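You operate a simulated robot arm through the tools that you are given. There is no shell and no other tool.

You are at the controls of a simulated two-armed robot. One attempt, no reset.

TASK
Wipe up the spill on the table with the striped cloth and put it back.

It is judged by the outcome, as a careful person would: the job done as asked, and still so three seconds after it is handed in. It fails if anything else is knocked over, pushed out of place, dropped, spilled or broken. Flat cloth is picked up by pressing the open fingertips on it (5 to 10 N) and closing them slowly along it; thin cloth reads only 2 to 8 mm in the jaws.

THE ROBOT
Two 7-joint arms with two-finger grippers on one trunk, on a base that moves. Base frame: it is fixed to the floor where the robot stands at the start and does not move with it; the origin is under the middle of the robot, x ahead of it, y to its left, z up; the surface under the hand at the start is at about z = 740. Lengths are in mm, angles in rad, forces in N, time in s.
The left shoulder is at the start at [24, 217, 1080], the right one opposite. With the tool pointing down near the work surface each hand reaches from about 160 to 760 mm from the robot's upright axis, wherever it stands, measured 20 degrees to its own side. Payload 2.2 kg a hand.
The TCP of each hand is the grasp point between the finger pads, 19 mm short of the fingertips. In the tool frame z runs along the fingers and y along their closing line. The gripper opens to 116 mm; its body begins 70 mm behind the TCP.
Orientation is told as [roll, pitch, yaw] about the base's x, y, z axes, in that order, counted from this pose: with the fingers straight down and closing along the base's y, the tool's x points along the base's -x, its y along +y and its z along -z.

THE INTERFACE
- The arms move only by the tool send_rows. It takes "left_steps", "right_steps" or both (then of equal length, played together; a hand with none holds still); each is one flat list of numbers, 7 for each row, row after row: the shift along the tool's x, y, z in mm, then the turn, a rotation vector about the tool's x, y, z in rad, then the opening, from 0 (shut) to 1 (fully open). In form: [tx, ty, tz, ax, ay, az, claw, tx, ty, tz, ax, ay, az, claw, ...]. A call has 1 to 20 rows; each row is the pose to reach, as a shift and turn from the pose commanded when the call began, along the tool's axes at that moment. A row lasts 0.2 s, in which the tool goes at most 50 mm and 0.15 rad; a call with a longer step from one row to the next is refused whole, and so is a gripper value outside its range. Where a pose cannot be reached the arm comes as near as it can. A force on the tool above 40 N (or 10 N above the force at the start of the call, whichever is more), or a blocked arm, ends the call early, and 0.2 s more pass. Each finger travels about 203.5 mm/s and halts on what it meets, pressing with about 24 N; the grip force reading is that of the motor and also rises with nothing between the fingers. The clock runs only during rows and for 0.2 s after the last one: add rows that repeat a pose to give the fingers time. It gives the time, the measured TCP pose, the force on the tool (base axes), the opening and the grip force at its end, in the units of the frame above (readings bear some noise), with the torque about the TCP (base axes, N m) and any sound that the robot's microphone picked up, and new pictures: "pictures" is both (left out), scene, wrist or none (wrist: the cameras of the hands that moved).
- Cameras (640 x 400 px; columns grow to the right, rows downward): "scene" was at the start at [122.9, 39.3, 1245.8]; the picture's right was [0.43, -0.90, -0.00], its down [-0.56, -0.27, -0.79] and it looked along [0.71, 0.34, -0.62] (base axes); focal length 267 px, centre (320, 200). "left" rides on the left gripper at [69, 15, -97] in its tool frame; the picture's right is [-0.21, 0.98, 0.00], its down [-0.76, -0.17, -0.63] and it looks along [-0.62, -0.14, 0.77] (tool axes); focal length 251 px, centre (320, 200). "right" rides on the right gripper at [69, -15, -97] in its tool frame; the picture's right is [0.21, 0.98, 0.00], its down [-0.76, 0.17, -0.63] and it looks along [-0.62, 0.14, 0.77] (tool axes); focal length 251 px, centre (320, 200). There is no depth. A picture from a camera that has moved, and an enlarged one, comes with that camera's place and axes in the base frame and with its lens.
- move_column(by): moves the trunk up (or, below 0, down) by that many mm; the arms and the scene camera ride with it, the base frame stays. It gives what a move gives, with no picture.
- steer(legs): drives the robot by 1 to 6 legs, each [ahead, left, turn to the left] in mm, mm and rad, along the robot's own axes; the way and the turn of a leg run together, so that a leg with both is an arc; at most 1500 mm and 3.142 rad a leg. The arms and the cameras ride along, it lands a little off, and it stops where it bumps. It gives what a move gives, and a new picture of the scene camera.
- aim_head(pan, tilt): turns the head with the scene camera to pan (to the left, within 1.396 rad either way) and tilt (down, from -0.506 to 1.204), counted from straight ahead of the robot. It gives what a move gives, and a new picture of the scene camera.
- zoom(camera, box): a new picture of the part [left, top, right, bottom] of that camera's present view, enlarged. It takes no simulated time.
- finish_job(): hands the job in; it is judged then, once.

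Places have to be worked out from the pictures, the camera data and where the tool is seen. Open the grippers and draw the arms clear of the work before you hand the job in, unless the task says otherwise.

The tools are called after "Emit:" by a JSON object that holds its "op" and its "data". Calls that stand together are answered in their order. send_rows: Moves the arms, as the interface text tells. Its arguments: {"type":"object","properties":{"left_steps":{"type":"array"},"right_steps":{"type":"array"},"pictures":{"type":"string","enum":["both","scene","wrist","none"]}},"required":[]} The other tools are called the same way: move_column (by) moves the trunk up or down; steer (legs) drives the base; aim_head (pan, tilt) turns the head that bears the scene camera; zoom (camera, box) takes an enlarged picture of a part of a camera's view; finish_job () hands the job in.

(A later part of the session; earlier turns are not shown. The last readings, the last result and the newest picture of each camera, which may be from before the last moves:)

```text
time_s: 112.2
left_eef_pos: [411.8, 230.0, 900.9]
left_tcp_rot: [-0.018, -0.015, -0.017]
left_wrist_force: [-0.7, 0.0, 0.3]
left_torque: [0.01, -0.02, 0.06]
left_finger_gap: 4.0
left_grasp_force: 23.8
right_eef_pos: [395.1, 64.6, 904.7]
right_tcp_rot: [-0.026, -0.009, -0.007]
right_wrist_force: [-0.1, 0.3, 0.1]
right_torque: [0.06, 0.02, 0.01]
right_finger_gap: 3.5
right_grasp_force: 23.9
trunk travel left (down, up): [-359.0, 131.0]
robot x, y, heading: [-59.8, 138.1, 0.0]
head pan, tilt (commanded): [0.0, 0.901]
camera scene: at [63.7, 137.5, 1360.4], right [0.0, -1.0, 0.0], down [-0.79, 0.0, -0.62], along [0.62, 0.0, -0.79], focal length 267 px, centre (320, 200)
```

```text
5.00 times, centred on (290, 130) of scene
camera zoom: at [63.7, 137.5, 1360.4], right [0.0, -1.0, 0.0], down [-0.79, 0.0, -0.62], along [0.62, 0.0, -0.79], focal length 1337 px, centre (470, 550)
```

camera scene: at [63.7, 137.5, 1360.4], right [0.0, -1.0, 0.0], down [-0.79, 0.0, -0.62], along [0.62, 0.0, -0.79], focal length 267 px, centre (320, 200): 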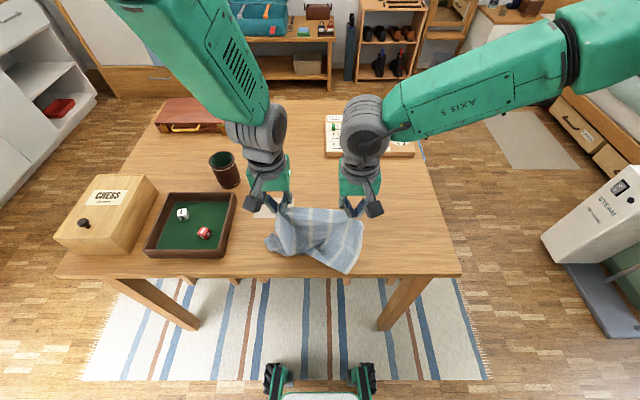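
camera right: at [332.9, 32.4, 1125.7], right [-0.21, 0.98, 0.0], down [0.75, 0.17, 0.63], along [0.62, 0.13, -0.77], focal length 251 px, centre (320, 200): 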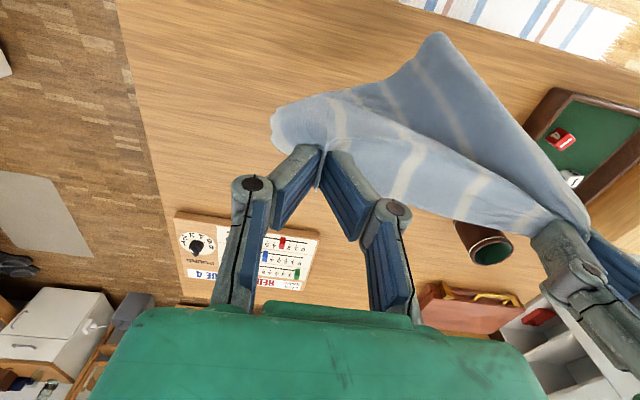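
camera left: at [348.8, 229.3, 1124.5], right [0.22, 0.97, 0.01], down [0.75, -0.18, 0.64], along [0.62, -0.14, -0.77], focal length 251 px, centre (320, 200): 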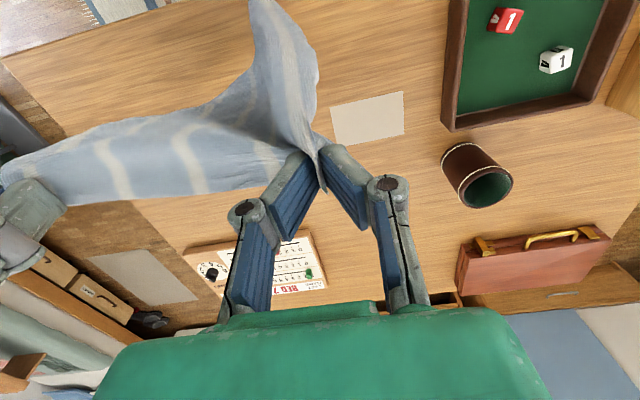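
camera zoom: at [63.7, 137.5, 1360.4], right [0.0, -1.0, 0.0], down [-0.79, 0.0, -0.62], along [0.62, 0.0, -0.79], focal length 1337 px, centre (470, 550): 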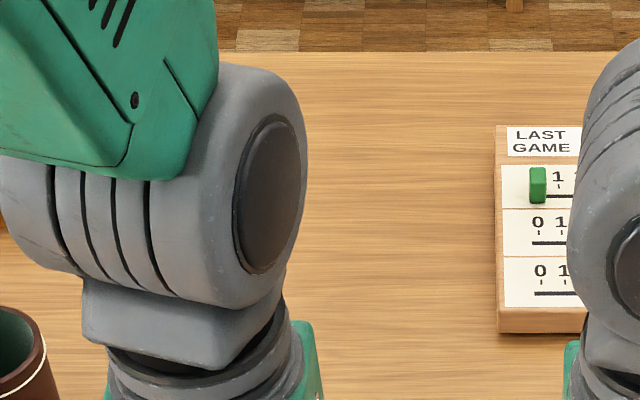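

I'll lift the arms about 125 mm slowly to unfold the cloth again while the column stays low. At the same time I'll correct the small offsets (x +7, y −14) and tilts.

Emit:
{"op": "send_rows", "data": {"left_steps": [-0.5, -1, -8, -0.002, 0.001, -0.001, 0, -1, -2, -18, -0.004, 0.003, -0.003, 0, -2, -4, -29, -0.006, 0.004, -0.004, 0, -2.5, -6, -41, -0.008, 0.006, -0.006, 0, -3, -8, -53, -0.01, 0.007, -0.008, 0, -4, -10, -65, -0.012, 0.009, -0.01, 0, -5, -12, -77, -0.014, 0.011, -0.011, 0, -5.5, -13.5, -89, -0.016, 0.012, -0.013, 0, -6, -15, -101, -0.018, 0.014, -0.015, 0, -6.5, -16, -112, -0.02, 0.015, -0.016, 0, -7, -17, -120, -0.021, 0.016, -0.017, 0, -7, -17, -125, -0.021, 0.016, -0.017, 0, -7, -17, -125, -0.021, 0.016, -0.017, 0], "right_steps": [-0.5, -1, -8, -0.002, 0.001, 0, 0, -1, -2, -18, -0.005, 0.002, -0.001, 0, -2, -4, -28, -0.008, 0.003, -0.001, 0, -2.5, -6, -40, -0.011, 0.004, -0.002, 0, -3, -8, -52, -0.014, 0.005, -0.002, 0, -4, -10, -64, -0.017, 0.006, -0.003, 0, -5, -12, -75, -0.02, 0.007, -0.003, 0, -5.5, -14, -87, -0.022, 0.008, -0.004, 0, -6, -15, -98, -0.024, 0.009, -0.004, 0, -6.5, -16.5, -109, -0.026, 0.01, -0.005, 0, -7, -17.5, -117, -0.028, 0.01, -0.005, 0, -7, -17.5, -121, -0.028, 0.01, -0.005, 0, -7, -17.5, -121, -0.028, 0.01, -0.005, 0], "pictures": "both"}}

```text
time_s: 115.0
left_eef_pos: [418.8, 219.5, 1024.6]
left_tcp_rot: [-0.005, 0.0, 0.003]
left_wrist_force: [0.6, 0.3, -0.7]
left_torque: [-0.04, -0.05, 0.03]
left_finger_gap: 3.6
left_grasp_force: 24.7
right_eef_pos: [401.1, 53.1, 1026.9]
right_tcp_rot: [0.0, 0.001, 0.0]
right_wrist_force: [0.0, 0.0, 0.5]
right_torque: [0.04, -0.02, -0.01]
right_finger_gap: 3.4
right_grasp_force: 23.9
trunk travel left (down, up): [-359.0, 131.0]
robot x, y, heading: [-59.9, 144.0, -0.002]
head pan, tilt (commanded): [0.0, 0.901]
camera scene: at [63.5, 140.1, 1360.4], right [0.0, -1.0, 0.0], down [-0.79, 0.0, -0.62], along [0.62, 0.0, -0.79], focal length 267 px, centre (320, 200)
camera right: at [331.9, 36.8, 1123.0], right [-0.21, 0.98, 0.0], down [0.76, 0.17, 0.63], along [0.62, 0.14, -0.77], focal length 251 px, centre (320, 200)
camera left: at [347.6, 234.2, 1122.0], right [0.21, 0.98, -0.01], down [0.76, -0.16, 0.63], along [0.62, -0.14, -0.77], focal length 251 px, centre (320, 200)
```

scene: 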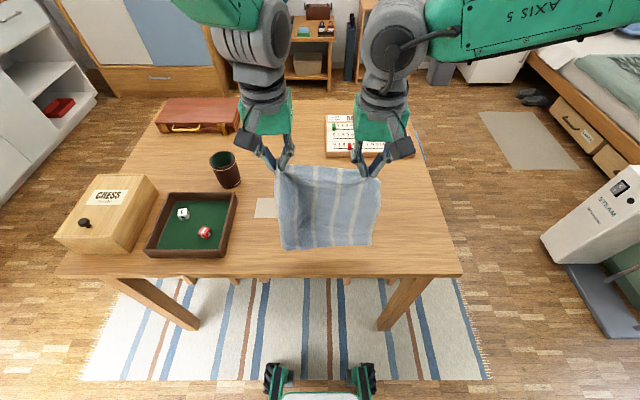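
right: 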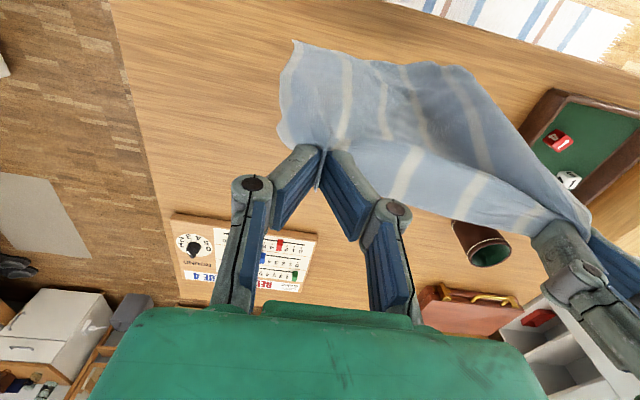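
left: 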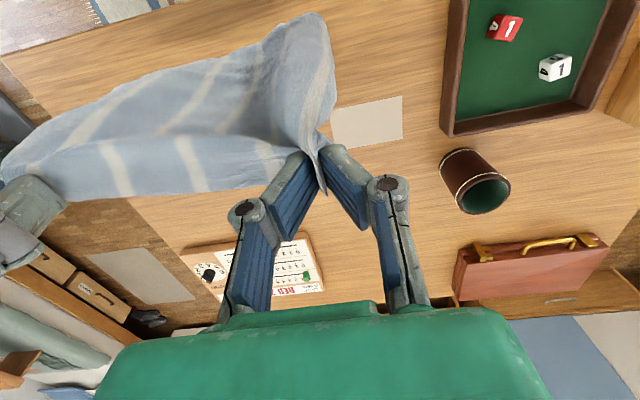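

The cloth hangs well spread and stable. The hem hangs about 35 mm nearer the robot than the pinches, so I want the pinches near x ≈ 449/433 at touchdown. I'll drive forward 90 mm and retract the arms 60 mm, so the arms alone can then perform the whole forward laying motion.

Emit:
{"op": "steer", "data": {"legs": [[90, 0, 0]]}}

Emit:
{"op": "send_rows", "data": {"left_steps": [8, 0, 0, 0, 0, 0, 0, 16, 0, 0, 0, 0, 0, 0, 24, 0, 0, 0, 0, 0, 0, 32, 0, 0, 0, 0, 0, 0, 40, 0, 0, 0, 0, 0, 0, 48, 0, 0, 0, 0, 0, 0, 55, 0, 0, 0, 0, 0, 0, 60, 0, 0, 0, 0, 0, 0, 60, 0, 0, 0, 0, 0, 0], "right_steps": [8, 0, 0, 0, 0, 0, 0, 16, 0, 0, 0, 0, 0, 0, 24, 0, 0, 0, 0, 0, 0, 32, 0, 0, 0, 0, 0, 0, 40, 0, 0, 0, 0, 0, 0, 48, 0, 0, 0, 0, 0, 0, 55, 0, 0, 0, 0, 0, 0, 60, 0, 0, 0, 0, 0, 0, 60, 0, 0, 0, 0, 0, 0], "pictures": "scene"}}

```text
time_s: 116.1
left_eef_pos: [509.5, 219.2, 1027.5]
left_tcp_rot: [-0.008, -0.004, 0.005]
left_wrist_force: [0.6, -0.1, 1.1]
left_torque: [0.01, 0.03, 0.0]
left_finger_gap: 3.6
left_grasp_force: 24.3
right_eef_pos: [493.8, 54.2, 1026.8]
right_tcp_rot: [0.0, 0.0, 0.004]
right_wrist_force: [0.9, -0.5, 0.2]
right_torque: [0.0, -0.02, -0.01]
right_finger_gap: 3.5
right_grasp_force: 24.3
trunk travel left (down, up): [-359.0, 131.0]
robot x, y, heading: [31.6, 140.8, 0.003]
head pan, tilt (commanded): [0.0, 0.901]
camera scene: at [154.7, 140.6, 1360.5], right [0.0, -1.0, 0.0], down [-0.79, 0.0, -0.62], along [0.62, 0.0, -0.79], focal length 267 px, centre (320, 200)
```

scene: 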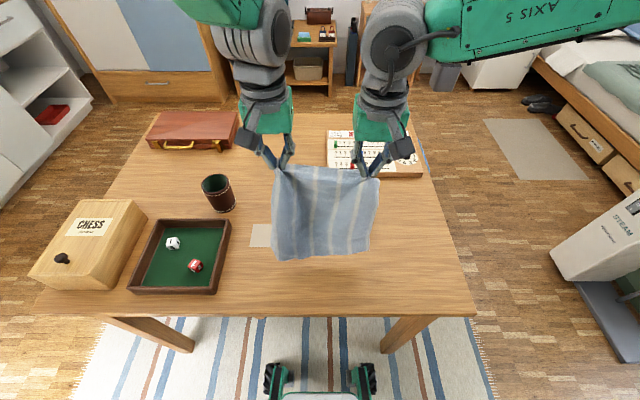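

```text
time_s: 118.1
left_eef_pos: [448.4, 220.1, 1027.6]
left_tcp_rot: [-0.007, -0.006, 0.005]
left_wrist_force: [0.0, 0.5, -0.5]
left_torque: [-0.01, 0.0, 0.05]
left_finger_gap: 3.8
left_grasp_force: 24.0
right_eef_pos: [430.3, 55.2, 1027.8]
right_tcp_rot: [-0.001, -0.001, 0.003]
right_wrist_force: [0.0, -0.1, -0.3]
right_torque: [0.01, 0.04, -0.01]
right_finger_gap: 3.5
right_grasp_force: 24.0
trunk travel left (down, up): [-359.0, 131.0]
robot x, y, heading: [36.6, 137.0, 0.004]
head pan, tilt (commanded): [0.0, 0.901]
camera scene: at [154.8, 140.5, 1360.5], right [0.0, -1.0, 0.0], down [-0.79, 0.0, -0.62], along [0.62, 0.0, -0.79], focal length 267 px, centre (320, 200)
```

scene: 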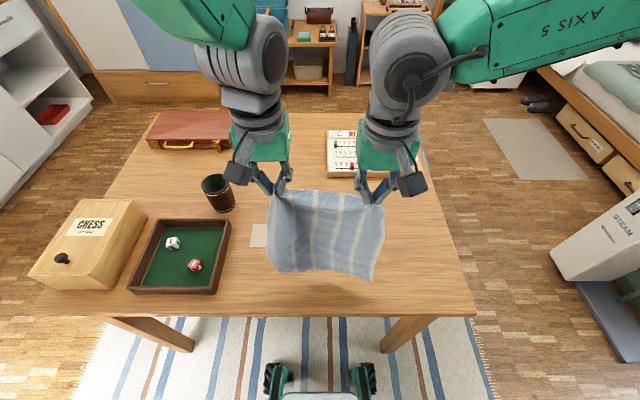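

Both hands are exactly where intended. I'll lower the column about 25 mm until the hem just touches the table and check where it lands.

Emit:
{"op": "move_column", "data": {"by": -25}}

Emit:
{"op": "zoom", "data": {"camera": "scene", "box": [230, 170, 430, 300]}}

Emit:
{"op": "zoom", "data": {"camera": "left", "box": [0, 0, 640, 400]}}

```text
time_s: 118.8
left_eef_pos: [448.4, 219.9, 1003.8]
left_tcp_rot: [-0.01, -0.006, 0.005]
left_wrist_force: [-0.4, -0.6, 0.1]
left_torque: [-0.02, 0.01, 0.02]
left_finger_gap: 3.6
left_grasp_force: 24.4
right_eef_pos: [430.5, 53.8, 1002.8]
right_tcp_rot: [0.0, -0.002, 0.002]
right_wrist_force: [-0.5, 0.4, 0.5]
right_torque: [0.07, -0.01, -0.02]
right_finger_gap: 3.5
right_grasp_force: 23.5
trunk travel left (down, up): [-334.0, 156.0]
robot x, y, heading: [33.3, 139.7, 0.007]
head pan, tilt (commanded): [0.0, 0.901]
```

```text
3.08 times, centred on (330, 235) of scene
camera zoom: at [154.6, 140.4, 1335.5], right [0.0, -1.0, 0.0], down [-0.79, 0.0, -0.62], along [0.62, 0.0, -0.79], focal length 823 px, centre (289, 92)
```

zoom: 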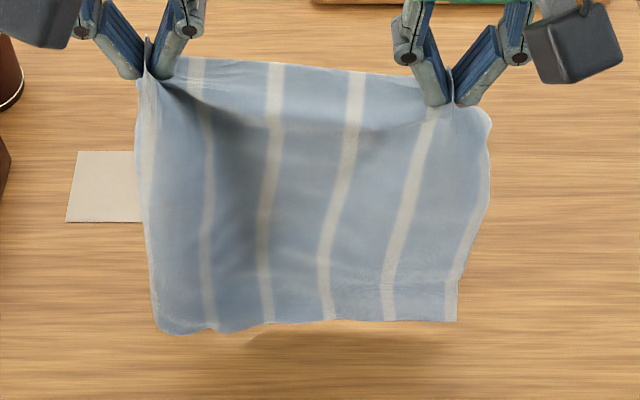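

```text
1.00 times, centred on (320, 200) of left (not enlarged: the box is as wide or as high as the picture)
camera zoom: at [377.0, 234.7, 1099.2], right [0.21, 0.98, 0.0], down [0.75, -0.16, 0.64], along [0.62, -0.14, -0.77], focal length 251 px, centre (320, 200)
```

zoom: 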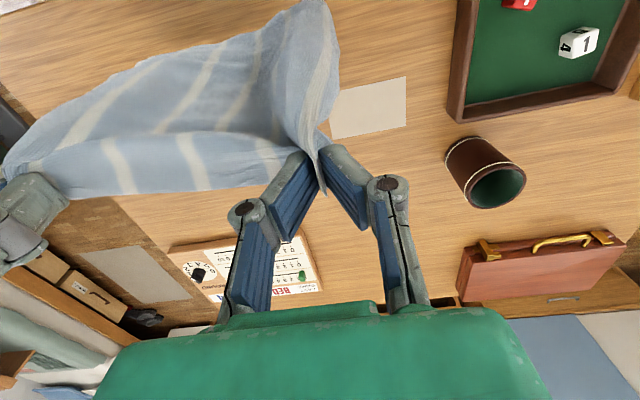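

The hem hangs at about x 396 (left) to 406 (right), versus the original 421/402. I'll advance the left hand 20 mm to square it up, touch down, then roll the first half of the cloth onto the table with a coordinated forward-and-down motion.

Emit:
{"op": "send_rows", "data": {"left_steps": [-7, 0, 0, 0, 0, 0, 0, -14, 0, 0, 0, 0, 0, 0, -20, 0, 0, 0, 0, 0, 0, -20, 0, 6, 0, 0, 0, 0, -20, 0, 12, 0, 0, 0, 0, -20, 0, 18, 0, 0, 0, 0, -26.4, 0, 26, 0, 0, 0, 0, -32.9, 0, 34, 0, 0, 0, 0, -39.3, 0, 42, 0, 0, 0, 0, -45.7, 0, 50, 0, 0, 0, 0, -52.1, 0, 58, 0, 0, 0, 0, -58.6, 0, 66, 0, 0, 0, 0, -65, 0, 74, 0, 0, 0, 0, -71.4, 0, 82, 0, 0, 0, 0, -77.9, 0, 90, 0, 0, 0, 0, -84.3, 0, 98, 0, 0, 0, 0, -90.7, 0, 106, 0, 0, 0, 0, -97.2, 0, 114, 0, 0, 0, 0, -103.6, 0, 122, 0, 0, 0, 0, -110, 0, 130, 0, 0, 0, 0], "right_steps": [-1, 0, 0, 0, 0, 0, 0, -2, 0, 0, 0, 0, 0, 0, -3, 0, 0, 0, 0, 0, 0, -3, 0, 6, 0, 0, 0, 0, -3, 0, 12, 0, 0, 0, 0, -3, 0, 18, 0, 0, 0, 0, -10.1, 0, 26, 0, 0, 0, 0, -17.1, 0, 34, 0, 0, 0, 0, -24.2, 0, 42, 0, 0, 0, 0, -31.3, 0, 50, 0, 0, 0, 0, -38.4, 0, 58, 0, 0, 0, 0, -45.4, 0, 66, 0, 0, 0, 0, -52.5, 0, 74, 0, 0, 0, 0, -59.6, 0, 82, 0, 0, 0, 0, -66.6, 0, 90, 0, 0, 0, 0, -73.7, 0, 98, 0, 0, 0, 0, -80.8, 0, 106, 0, 0, 0, 0, -87.8, 0, 114, 0, 0, 0, 0, -94.9, 0, 122, 0, 0, 0, 0, -102, 0, 130, 0, 0, 0, 0], "pictures": "both"}}

Emit:
{"op": "zoom", "data": {"camera": "scene", "box": [230, 160, 430, 290]}}

```text
time_s: 123.0
left_eef_pos: [560.6, 219.2, 873.0]
left_tcp_rot: [-0.008, -0.007, 0.005]
left_wrist_force: [0.4, -0.7, -1.4]
left_torque: [0.01, -0.01, 0.02]
left_finger_gap: 3.3
left_grasp_force: 24.2
right_eef_pos: [534.8, 53.5, 873.0]
right_tcp_rot: [-0.001, -0.002, 0.003]
right_wrist_force: [0.5, -0.8, -0.1]
right_torque: [0.0, 0.02, 0.02]
right_finger_gap: 3.7
right_grasp_force: 24.5
trunk travel left (down, up): [-334.0, 156.0]
robot x, y, heading: [35.7, 136.9, 0.004]
head pan, tilt (commanded): [0.0, 0.901]
camera scene: at [156.9, 140.7, 1335.3], right [0.0, -1.0, 0.0], down [-0.79, 0.0, -0.62], along [0.62, 0.0, -0.79], focal length 267 px, centre (320, 200)
camera right: at [465.1, 37.2, 968.9], right [-0.22, 0.98, 0.0], down [0.75, 0.17, 0.63], along [0.62, 0.14, -0.77], focal length 251 px, centre (320, 200)
camera left: at [489.3, 234.7, 968.6], right [0.21, 0.98, 0.0], down [0.75, -0.16, 0.64], along [0.62, -0.14, -0.77], focal length 251 px, centre (320, 200)
```

scene: 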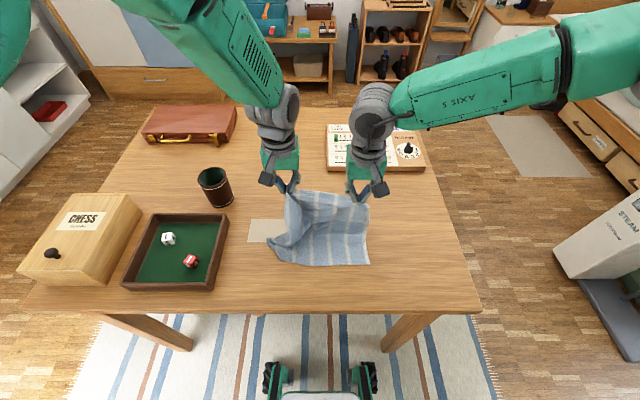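
right: 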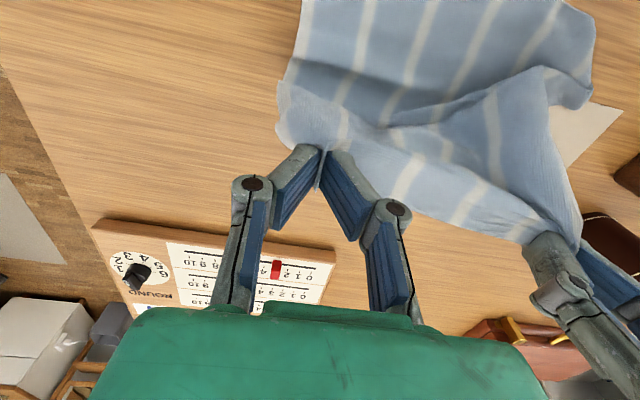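
left: 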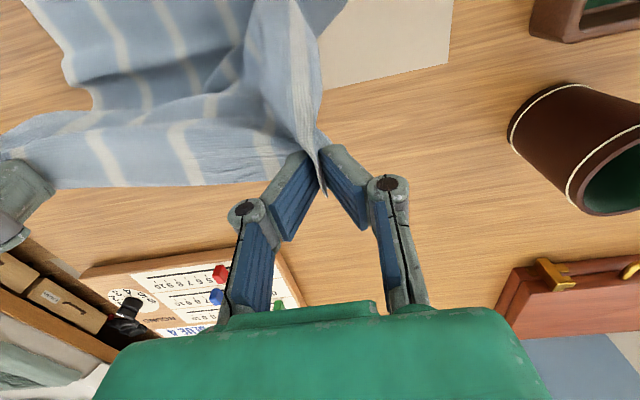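

```text
3.08 times, centred on (330, 225) of scene
camera zoom: at [156.9, 140.7, 1335.3], right [0.0, -1.0, 0.0], down [-0.79, 0.0, -0.62], along [0.62, 0.0, -0.79], focal length 823 px, centre (289, 123)
```

zoom: 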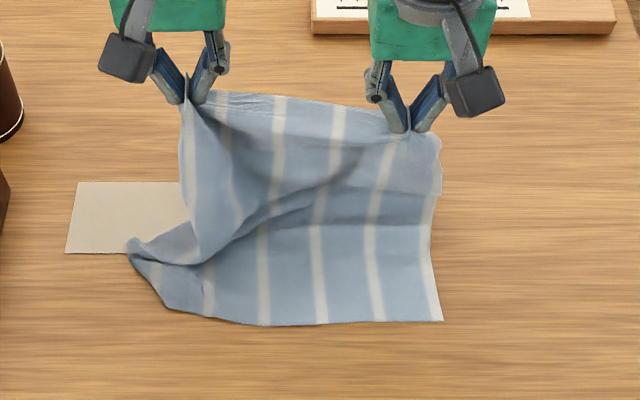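

The first half laid down, but the hem was dragged about 30 mm forward and the left corner is folded. I'll reverse the motion, lift the cloth again, and set up a corrected touchdown with the pinches further back and slightly left.

Emit:
{"op": "send_rows", "data": {"left_steps": [6.5, 0, -9, 0, 0, 0, 0, 13, 0, -18, 0, 0, 0, 0, 20, 0, -27, 0, 0, 0, 0, 27, 1, -36, 0, 0, 0, 0, 35, 1, -45, 0, 0, 0, 0, 44, 2, -55, 0, 0, 0, 0, 53, 2, -65, 0, 0, 0, 0, 63, 3, -75, 0, 0, 0, 0, 73, 4, -85, 0, 0, 0, 0, 83, 5, -95, 0, 0, 0, 0, 94, 6, -105, 0, 0, 0, 0, 105, 7, -115, 0, 0, 0, 0, 115, 8, -124, 0, 0, 0, 0, 124, 8, -132, 0, 0, 0, 0, 124, 8, -136, 0, 0, 0, 0, 124, 8, -136, 0, 0, 0, 0], "right_steps": [6.5, 0, -9, 0, 0, 0, 0, 13, 0, -18, 0, 0, 0, 0, 20, 0, -27, 0, 0, 0, 0, 27, 1, -36, 0, 0, 0, 0, 34, 1, -45, 0, 0, 0, 0, 42, 2, -55, 0, 0, 0, 0, 50, 2, -65, 0, 0, 0, 0, 58, 3, -75, 0, 0, 0, 0, 66, 4, -85, 0, 0, 0, 0, 75, 5, -95, 0, 0, 0, 0, 84, 6, -105, 0, 0, 0, 0, 93, 7, -115, 0, 0, 0, 0, 100, 7, -124, 0, 0, 0, 0, 105, 7, -132, 0, 0, 0, 0, 105, 7, -136, 0, 0, 0, 0, 105, 7, -136, 0, 0, 0, 0], "pictures": "both"}}

Emit:
{"op": "zoom", "data": {"camera": "scene", "box": [230, 160, 430, 290]}}

```text
time_s: 126.4
left_eef_pos: [433.4, 226.8, 1009.8]
left_tcp_rot: [-0.009, -0.008, 0.004]
left_wrist_force: [0.1, 0.5, -1.4]
left_torque: [-0.05, 0.0, -0.01]
left_finger_gap: 3.8
left_grasp_force: 23.9
right_eef_pos: [428.3, 61.1, 1008.6]
right_tcp_rot: [-0.001, -0.002, 0.003]
right_wrist_force: [-1.0, -0.5, -0.4]
right_torque: [0.02, -0.01, -0.01]
right_finger_gap: 3.8
right_grasp_force: 24.1
trunk travel left (down, up): [-334.0, 156.0]
robot x, y, heading: [35.9, 139.7, 0.004]
head pan, tilt (commanded): [0.0, 0.901]
camera scene: at [154.5, 140.6, 1335.5], right [0.0, -1.0, 0.0], down [-0.79, 0.0, -0.62], along [0.62, 0.0, -0.79], focal length 267 px, centre (320, 200)
camera right: at [359.0, 45.0, 1105.0], right [-0.22, 0.98, 0.0], down [0.75, 0.17, 0.63], along [0.62, 0.14, -0.77], focal length 251 px, centre (320, 200)
camera left: at [362.1, 242.5, 1105.3], right [0.21, 0.98, 0.0], down [0.75, -0.16, 0.64], along [0.62, -0.14, -0.77], focal length 251 px, centre (320, 200)
```

scene: 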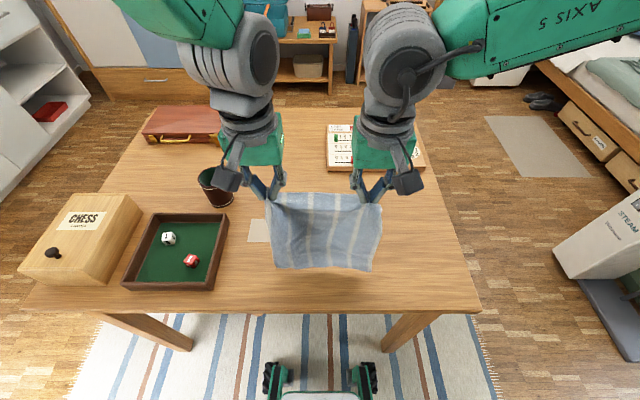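
right: 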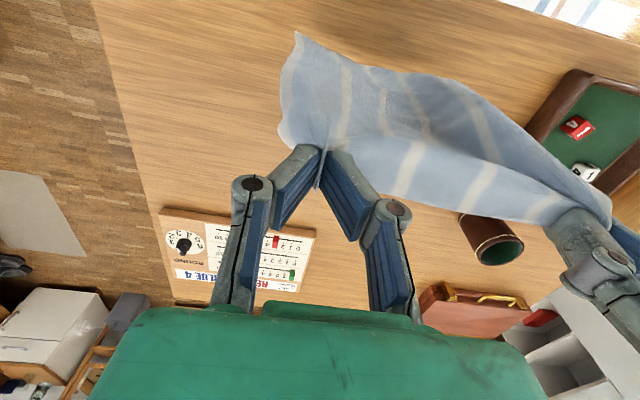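
left: 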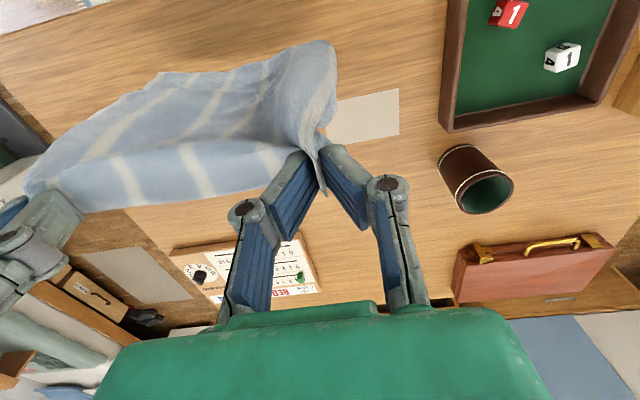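

```text
3.08 times, centred on (330, 225) of scene
camera zoom: at [154.5, 140.6, 1335.5], right [0.0, -1.0, 0.0], down [-0.79, 0.0, -0.62], along [0.62, 0.0, -0.79], focal length 823 px, centre (289, 123)
```

zoom: 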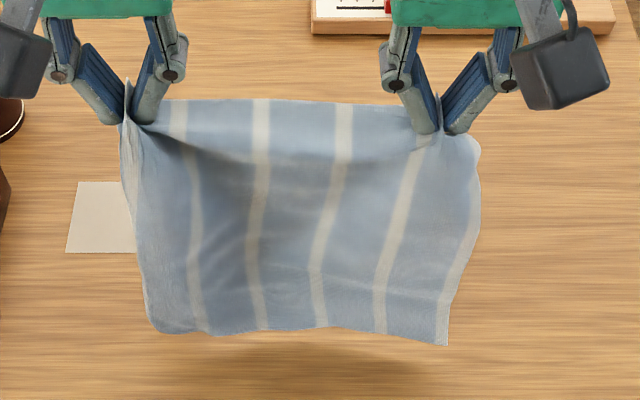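

The hem now hangs at about [400, 28] on the right and [414, 239] on the left, very close to the original line. I'll lower straight down 50 mm so the hem settles on the table before any forward motion.

Emit:
{"op": "move_column", "data": {"by": -52}}

Emit:
{"op": "zoom", "data": {"camera": "scene", "box": [230, 150, 430, 280]}}

Emit:
{"op": "zoom", "data": {"camera": "left", "box": [0, 0, 640, 400]}}

```text
time_s: 127.4
left_eef_pos: [433.0, 227.9, 958.1]
left_tcp_rot: [-0.007, -0.005, 0.006]
left_wrist_force: [-1.0, 0.8, -0.1]
left_torque: [0.04, -0.04, 0.01]
left_finger_gap: 3.6
left_grasp_force: 24.1
right_eef_pos: [427.2, 61.5, 958.0]
right_tcp_rot: [0.0, -0.001, 0.004]
right_wrist_force: [-0.5, 0.3, -0.3]
right_torque: [0.0, 0.0, 0.03]
right_finger_gap: 3.4
right_grasp_force: 24.1
trunk travel left (down, up): [-282.0, 208.0]
robot x, y, heading: [35.8, 139.7, 0.003]
head pan, tilt (commanded): [0.0, 0.901]
```

```text
3.08 times, centred on (330, 215) of scene
camera zoom: at [154.3, 140.7, 1283.5], right [0.0, -1.0, 0.0], down [-0.79, 0.0, -0.62], along [0.62, 0.0, -0.79], focal length 823 px, centre (289, 154)
```

zoom: 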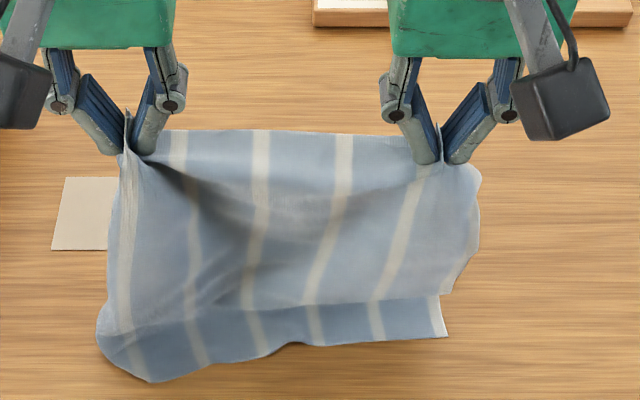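

```text
1.00 times, centred on (320, 200) of left (not enlarged: the box is as wide or as high as the picture)
camera zoom: at [362.1, 242.7, 1053.4], right [0.21, 0.98, 0.0], down [0.75, -0.16, 0.64], along [0.62, -0.14, -0.77], focal length 251 px, centre (320, 200)
```

zoom: 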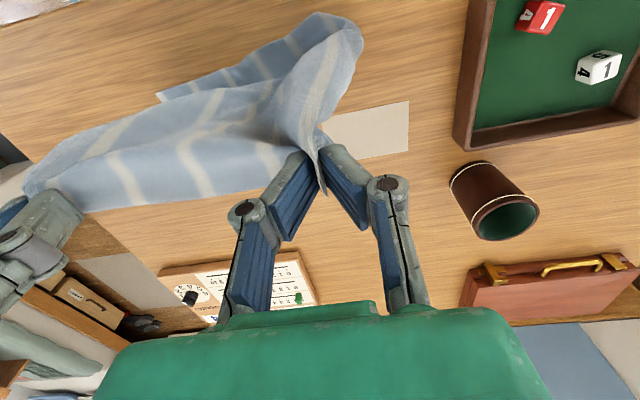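

The hem is down almost exactly in place: right corner at about [419, 27], left corner at about [424, 279], against the original [401, 27] and [422, 296]. Now I'll roll the cloth forward with a slow coordinated 45° motion.

Emit:
{"op": "send_rows", "data": {"left_steps": [-6, 0, 7, 0, 0, 0, 0, -12, 0, 14, 0, 0, 0, 0, -19, 0, 21, 0, 0, 0, 0, -26, 0, 28, 0, 0, 0, 0, -33, 0, 35, 0, 0, 0, 0, -40, 0, 42, 0, 0, 0, 0, -47, 0, 49, 0, 0, 0, 0, -54, 0, 56, 0, 0, 0, 0, -61, 0, 63, 0, 0, 0, 0, -68, 0, 70, 0, 0, 0, 0, -75, 0, 77, 0, 0, 0, 0, -82, 0, 84, 0, 0, 0, 0, -89, 0, 91, 0, 0, 0, 0, -96, 0, 98, 0, 0, 0, 0, -103, 0, 105, 0, 0, 0, 0, -110, 0, 111, 0, 0, 0, 0, -117, 0, 117, 0, 0, 0, 0, -124, 0, 123, 0, 0, 0, 0, -131, 0, 129, 0, 0, 0, 0, -138, 0, 135, 0, 0, 0, 0], "right_steps": [-6, 0, 7, 0, 0, 0, 0, -13, 0, 14, 0, 0, 0, 0, -20, 0, 21, 0, 0, 0, 0, -27, 0, 28, 0, 0, 0, 0, -34, 0, 35, 0, 0, 0, 0, -41, 0, 42, 0, 0, 0, 0, -49, 0, 49, 0, 0, 0, 0, -56, 0, 56, 0, 0, 0, 0, -63, 0, 63, 0, 0, 0, 0, -70, 0, 70, 0, 0, 0, 0, -78, 0, 77, 0, 0, 0, 0, -85, 0, 84, 0, 0, 0, 0, -92, 0, 91, 0, 0, 0, 0, -100, 0, 98, 0, 0, 0, 0, -107, 0, 105, 0, 0, 0, 0, -114, 0, 111, 0, 0, 0, 0, -122, 0, 117, 0, 0, 0, 0, -129, 0, 123, 0, 0, 0, 0, -137, 0, 129, 0, 0, 0, 0, -144, 0, 135, 0, 0, 0, 0], "pictures": "both"}}

Emit:
{"op": "zoom", "data": {"camera": "scene", "box": [230, 140, 430, 270]}}

```text
time_s: 131.6
left_eef_pos: [573.3, 227.8, 822.5]
left_tcp_rot: [-0.007, -0.006, 0.004]
left_wrist_force: [0.1, 0.0, 0.1]
left_torque: [-0.05, 0.0, 0.0]
left_finger_gap: 3.4
left_grasp_force: 24.0
right_eef_pos: [573.2, 62.0, 821.5]
right_tcp_rot: [0.0, -0.002, 0.004]
right_wrist_force: [0.0, 1.0, -0.4]
right_torque: [0.03, 0.0, 0.0]
right_finger_gap: 3.8
right_grasp_force: 23.9
trunk travel left (down, up): [-282.0, 208.0]
robot x, y, heading: [34.0, 139.9, 0.004]
head pan, tilt (commanded): [0.0, 0.901]
camera scene: at [156.7, 140.9, 1283.3], right [0.0, -1.0, 0.0], down [-0.79, 0.0, -0.62], along [0.62, 0.0, -0.79], focal length 267 px, centre (320, 200)
camera right: at [504.3, 45.3, 917.8], right [-0.22, 0.98, 0.0], down [0.75, 0.17, 0.63], along [0.62, 0.14, -0.77], focal length 251 px, centre (320, 200)
camera left: at [502.6, 242.7, 919.0], right [0.21, 0.98, -0.01], down [0.75, -0.16, 0.64], along [0.62, -0.14, -0.77], focal length 251 px, centre (320, 200)
```

scene: 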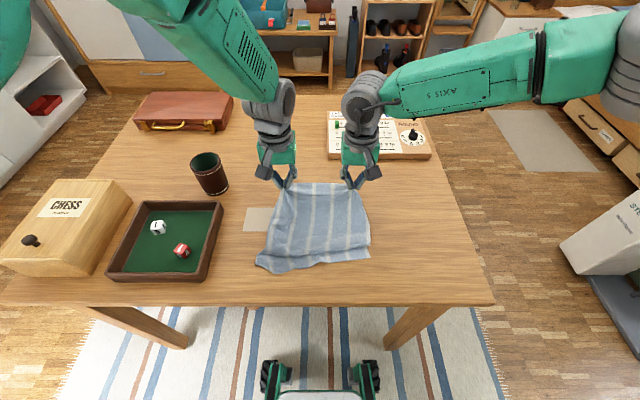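
right: 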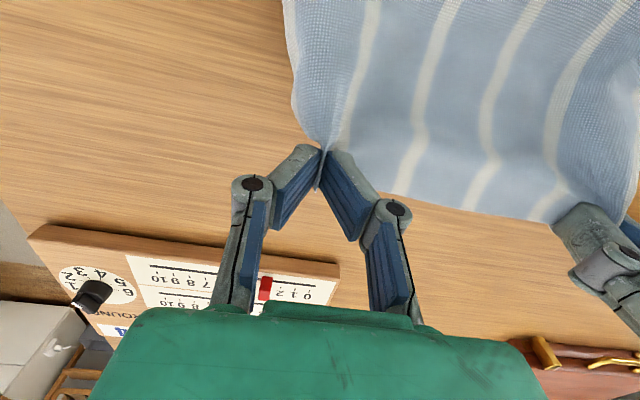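
left: 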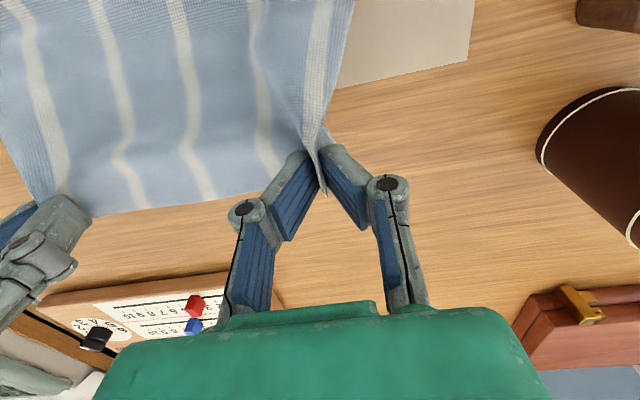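

```text
3.08 times, centred on (330, 205) of scene
camera zoom: at [156.7, 140.9, 1283.3], right [0.0, -1.0, 0.0], down [-0.79, 0.0, -0.62], along [0.62, 0.0, -0.79], focal length 823 px, centre (289, 185)
```

zoom: 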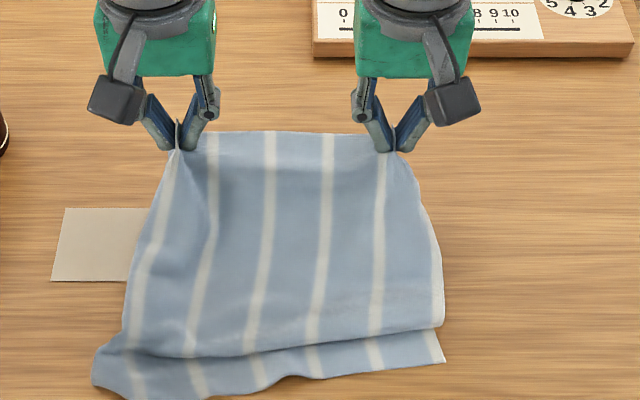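

The cloth is laying flat nicely, with just a small slack fold near the hem that will pull out. I'll continue forward and down to just above the table.

Emit:
{"op": "send_rows", "data": {"left_steps": [-7, 0, 5, 0, 0, 0, 0, -14, 0, 10, 0, 0, 0, 0, -21, 0, 15, 0, 0, 0, 0, -28, 0, 20, 0, 0, 0, 0, -35, 0, 25, 0, 0, 0, 0, -42, 0, 30, 0, 0, 0, 0, -49, 0, 35, 0, 0, 0, 0, -56, 0, 40, 0, 0, 0, 0, -63, 0, 45, 0, 0, 0, 0, -70, 0, 50, 0, 0, 0, 0, -77, 0, 53, 0, 0, 0, 0, -82, 0, 55, 0, 0, 0, 0, -82, 0, 55, 0, 0, 0, 0], "right_steps": [-7, 0, 5, 0, 0, 0, 0, -14, 0, 10, 0, 0, 0, 0, -21, 0, 15, 0, 0, 0, 0, -28, 0, 20, 0, 0, 0, 0, -35, 0, 25, 0, 0, 0, 0, -42, 0, 30, 0, 0, 0, 0, -49, 0, 35, 0, 0, 0, 0, -56, 0, 40, 0, 0, 0, 0, -63, 0, 45, 0, 0, 0, 0, -70, 0, 50, 0, 0, 0, 0, -77, 0, 53, 0, 0, 0, 0, -82, 0, 55, 0, 0, 0, 0, -82, 0, 55, 0, 0, 0, 0], "pictures": "both"}}

Emit:
{"op": "zoom", "data": {"camera": "scene", "box": [230, 140, 430, 270]}}

```text
time_s: 134.4
left_eef_pos: [655.6, 228.4, 769.3]
left_tcp_rot: [-0.006, -0.008, 0.005]
left_wrist_force: [0.0, -0.5, 0.4]
left_torque: [-0.02, -0.02, 0.02]
left_finger_gap: 3.7
left_grasp_force: 23.7
right_eef_pos: [655.1, 62.8, 768.2]
right_tcp_rot: [-0.003, -0.001, 0.003]
right_wrist_force: [-0.2, -0.8, 0.3]
right_torque: [0.0, 0.0, 0.01]
right_finger_gap: 3.9
right_grasp_force: 23.7
trunk travel left (down, up): [-282.0, 208.0]
robot x, y, heading: [32.5, 141.5, 0.005]
head pan, tilt (commanded): [0.0, 0.901]
camera scene: at [156.5, 141.3, 1283.3], right [0.0, -1.0, 0.0], down [-0.79, 0.0, -0.62], along [0.62, 0.0, -0.79], focal length 267 px, centre (320, 200)
camera right: at [585.8, 46.7, 863.9], right [-0.22, 0.98, 0.0], down [0.75, 0.17, 0.63], along [0.62, 0.14, -0.77], focal length 251 px, centre (320, 200)
camera left: at [585.0, 244.3, 864.3], right [0.21, 0.98, -0.01], down [0.75, -0.16, 0.64], along [0.62, -0.14, -0.77], focal length 251 px, centre (320, 200)
```

scene: 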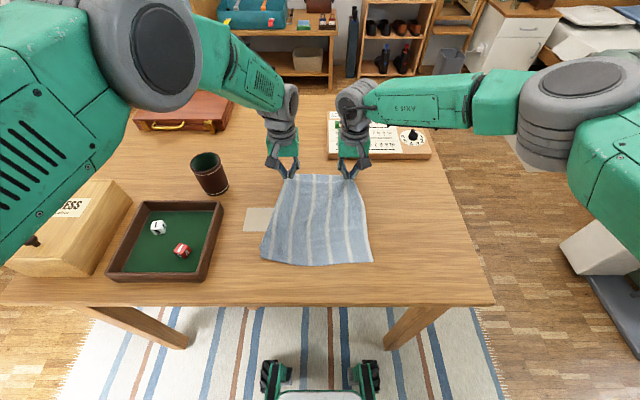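
right: 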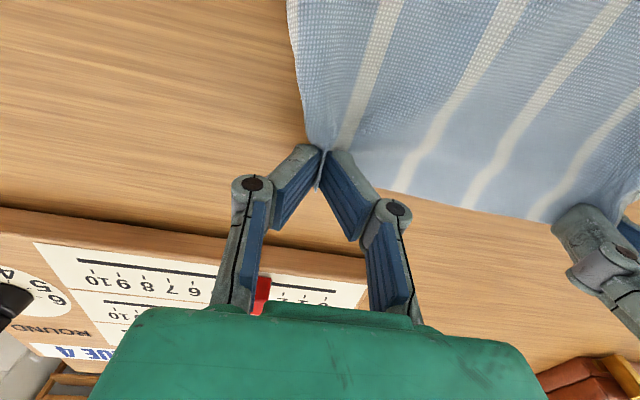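
left: 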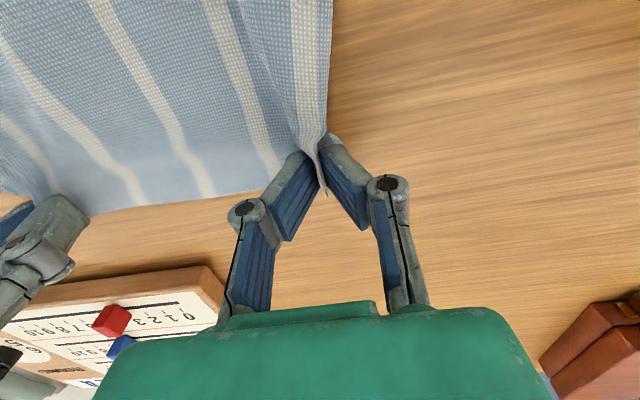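

```text
3.08 times, centred on (330, 205) of scene
camera zoom: at [156.5, 141.3, 1283.3], right [0.0, -1.0, 0.0], down [-0.79, 0.0, -0.62], along [0.62, 0.0, -0.79], focal length 823 px, centre (289, 185)
```

zoom: 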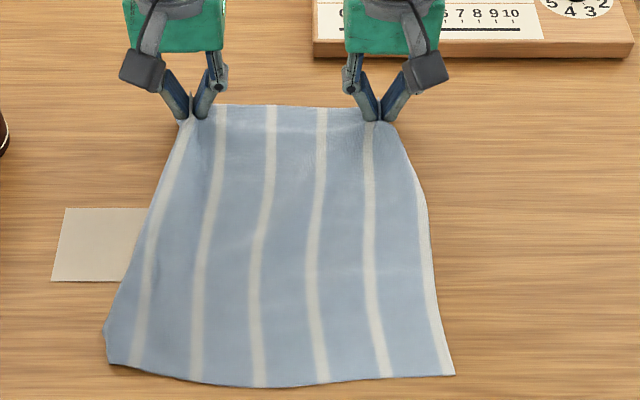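

Excellent: the cloth is laid out flat with its hem at about [415, 23] – [427, 272], and the card is undisturbed. Now I'll lower the last few millimetres to contact, then open the fingers slowly so they spread the gathered ridges.

Emit:
{"op": "send_rows", "data": {"left_steps": [0, 0, 3, 0, 0, 0, 0, 0, 0, 5.5, 0, 0, 0, 0, 0, 0, 7, 0, 0, 0, 0, 0, 0, 7, 0, 0, 0, 0], "right_steps": [0, 0, 3, 0, 0, 0, 0, 0, 0, 5.5, 0, 0, 0, 0, 0, 0, 6.5, 0, 0, 0, 0, 0, 0, 6.5, 0, 0, 0, 0], "pictures": "none"}}

```text
time_s: 135.4
left_eef_pos: [654.8, 228.2, 762.4]
left_tcp_rot: [-0.006, -0.006, 0.005]
left_wrist_force: [0.5, -1.0, 0.8]
left_torque: [-0.04, -0.01, -0.02]
left_finger_gap: 3.8
left_grasp_force: 24.4
right_eef_pos: [654.8, 61.4, 761.9]
right_tcp_rot: [0.001, -0.003, 0.003]
right_wrist_force: [-0.4, 1.0, 6.5]
right_torque: [0.04, -0.01, 0.01]
right_finger_gap: 3.2
right_grasp_force: 23.8
trunk travel left (down, up): [-282.0, 208.0]
robot x, y, heading: [34.7, 139.5, 0.003]
head pan, tilt (commanded): [0.0, 0.901]
```

The right hand is in contact at 6.5 N and the left is almost there. I'll lower the left slightly more and open both slowly, like the grasp in reverse.

Emit:
{"op": "send_rows", "data": {"left_steps": [0, 0, 1.2, 0, 0, 0, 0, 0, 0, 1.8, 0, 0, 0, 0, 0, 0, 1.8, 0, 0, 0, 0.03, 0, 0, 1.8, 0, 0, 0, 0.06, 0, 0, 1.8, 0, 0, 0, 0.09, 0, 0, 1.8, 0, 0, 0, 0.12, 0, 0, 1.8, 0, 0, 0, 0.16, 0, 0, 1.8, 0, 0, 0, 0.2, 0, 0, 1.8, 0, 0, 0, 0.24, 0, 0, 1.8, 0, 0, 0, 0.28, 0, 0, 1.8, 0, 0, 0, 0.32, 0, 0, 1.8, 0, 0, 0, 0.36, 0, 0, 1.8, 0, 0, 0, 0.4, 0, 0, 1.8, 0, 0, 0, 0.4], "right_steps": [0, 0, 0, 0, 0, 0, 0, 0, 0, 0, 0, 0, 0, 0, 0, 0, 0, 0, 0, 0, 0.03, 0, 0, 0, 0, 0, 0, 0.06, 0, 0, 0, 0, 0, 0, 0.09, 0, 0, 0, 0, 0, 0, 0.12, 0, 0, 0, 0, 0, 0, 0.16, 0, 0, 0, 0, 0, 0, 0.2, 0, 0, 0, 0, 0, 0, 0.24, 0, 0, 0, 0, 0, 0, 0.28, 0, 0, 0, 0, 0, 0, 0.32, 0, 0, 0, 0, 0, 0, 0.36, 0, 0, 0, 0, 0, 0, 0.4, 0, 0, 0, 0, 0, 0, 0.4], "pictures": "both"}}

```text
time_s: 138.4
left_eef_pos: [655.6, 226.7, 760.1]
left_tcp_rot: [-0.007, -0.007, 0.006]
left_wrist_force: [1.3, 0.6, 7.4]
left_torque: [0.02, 0.0, 0.04]
left_finger_gap: 50.1
left_grasp_force: 0.0
right_eef_pos: [654.1, 62.7, 761.0]
right_tcp_rot: [0.0, -0.004, 0.004]
right_wrist_force: [0.5, -0.3, 5.6]
right_torque: [0.0, 0.0, 0.03]
right_finger_gap: 47.4
right_grasp_force: 0.0
trunk travel left (down, up): [-282.0, 208.0]
robot x, y, heading: [35.5, 143.4, 0.001]
head pan, tilt (commanded): [0.0, 0.901]
camera scene: at [154.5, 141.1, 1283.6], right [0.0, -1.0, 0.0], down [-0.79, 0.0, -0.62], along [0.62, 0.0, -0.79], focal length 267 px, centre (320, 200)
camera right: at [585.4, 46.4, 857.1], right [-0.22, 0.98, 0.0], down [0.75, 0.17, 0.63], along [0.62, 0.14, -0.77], focal length 251 px, centre (320, 200)
camera left: at [583.9, 242.5, 855.4], right [0.21, 0.98, -0.01], down [0.75, -0.16, 0.64], along [0.62, -0.14, -0.77], focal length 251 px, centre (320, 200)
```

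scene: 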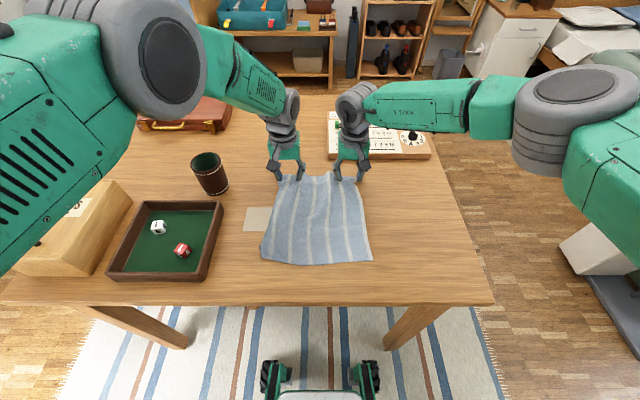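
right: 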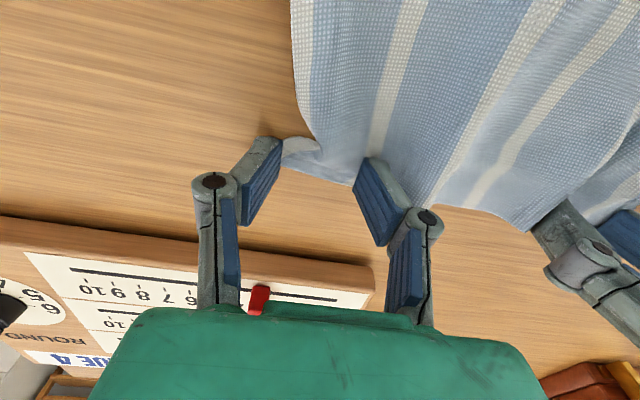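
left: 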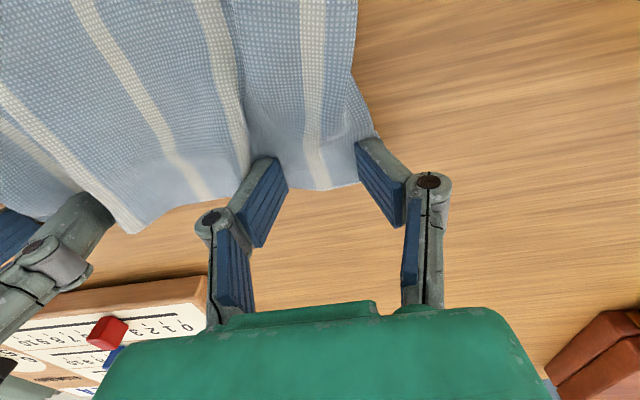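

Both ridges have released and spread out. I'll lift both hands straight up with fingers open and inspect the cloth.

Emit:
{"op": "send_rows", "data": {"left_steps": [0, 0, -4, 0, 0, 0, 0.4, 0, 0, -12, 0, 0, 0, 0.4, 0, 0, -30, 0, 0, 0, 0.4, 0, 0, -55, 0, 0, 0, 0.4, 0, 0, -85, 0, 0, 0, 0.4, 0, 0, -115, 0, 0, 0, 0.4, 0, 0, -120, 0, 0, 0, 0.4], "right_steps": [0, 0, -4, 0, 0, 0, 0.4, 0, 0, -12, 0, 0, 0, 0.4, 0, 0, -30, 0, 0, 0, 0.4, 0, 0, -55, 0, 0, 0, 0.4, 0, 0, -85, 0, 0, 0, 0.4, 0, 0, -115, 0, 0, 0, 0.4, 0, 0, -120, 0, 0, 0, 0.4], "pictures": "both"}}

Emit:
{"op": "zoom", "data": {"camera": "scene", "box": [230, 140, 430, 270]}}

```text
time_s: 140.0
left_eef_pos: [654.8, 227.0, 880.0]
left_tcp_rot: [-0.008, -0.005, 0.006]
left_wrist_force: [-0.3, -0.8, -0.4]
left_torque: [0.02, -0.01, 0.01]
left_finger_gap: 46.3
left_grasp_force: 0.1
right_eef_pos: [653.2, 62.4, 881.3]
right_tcp_rot: [0.002, -0.003, 0.002]
right_wrist_force: [0.0, 0.3, -0.3]
right_torque: [0.01, -0.02, 0.0]
right_finger_gap: 46.6
right_grasp_force: 0.0
trunk travel left (down, up): [-282.0, 208.0]
robot x, y, heading: [33.5, 140.4, 0.002]
head pan, tilt (commanded): [0.0, 0.901]
camera scene: at [157.0, 141.0, 1283.2], right [0.0, -1.0, 0.0], down [-0.79, 0.0, -0.62], along [0.62, 0.0, -0.79], focal length 267 px, centre (320, 200)
camera right: at [584.8, 46.0, 977.0], right [-0.22, 0.98, 0.0], down [0.76, 0.17, 0.63], along [0.62, 0.14, -0.77], focal length 251 px, centre (320, 200)
camera left: at [583.4, 243.4, 975.4], right [0.21, 0.98, -0.01], down [0.75, -0.16, 0.64], along [0.62, -0.14, -0.77], focal length 251 px, centre (320, 200)
```

scene: 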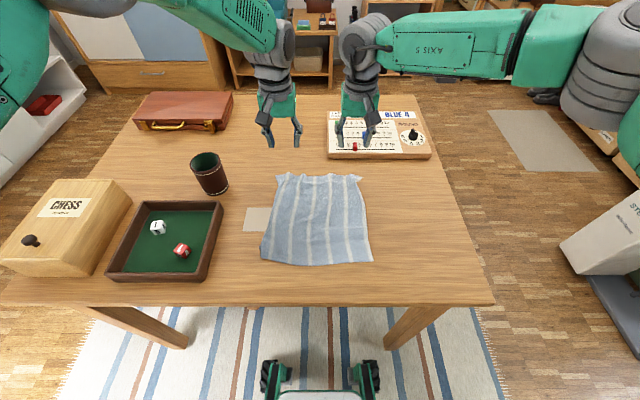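
right: 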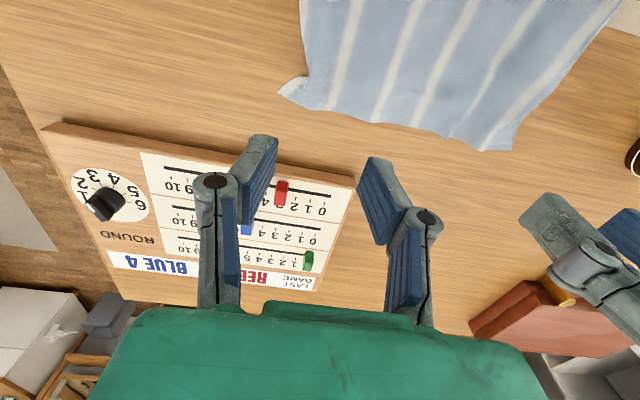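
left: 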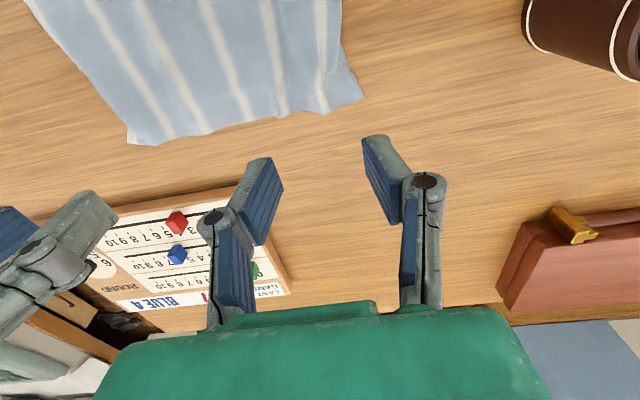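

```text
3.08 times, centred on (330, 205) of scene
camera zoom: at [157.0, 141.0, 1283.2], right [0.0, -1.0, 0.0], down [-0.79, 0.0, -0.62], along [0.62, 0.0, -0.79], focal length 823 px, centre (289, 185)
```

zoom: 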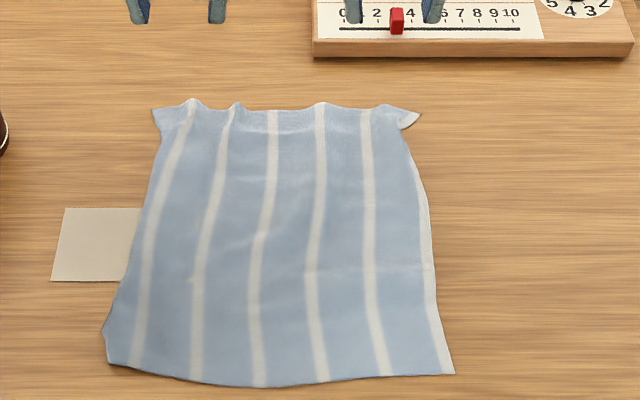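

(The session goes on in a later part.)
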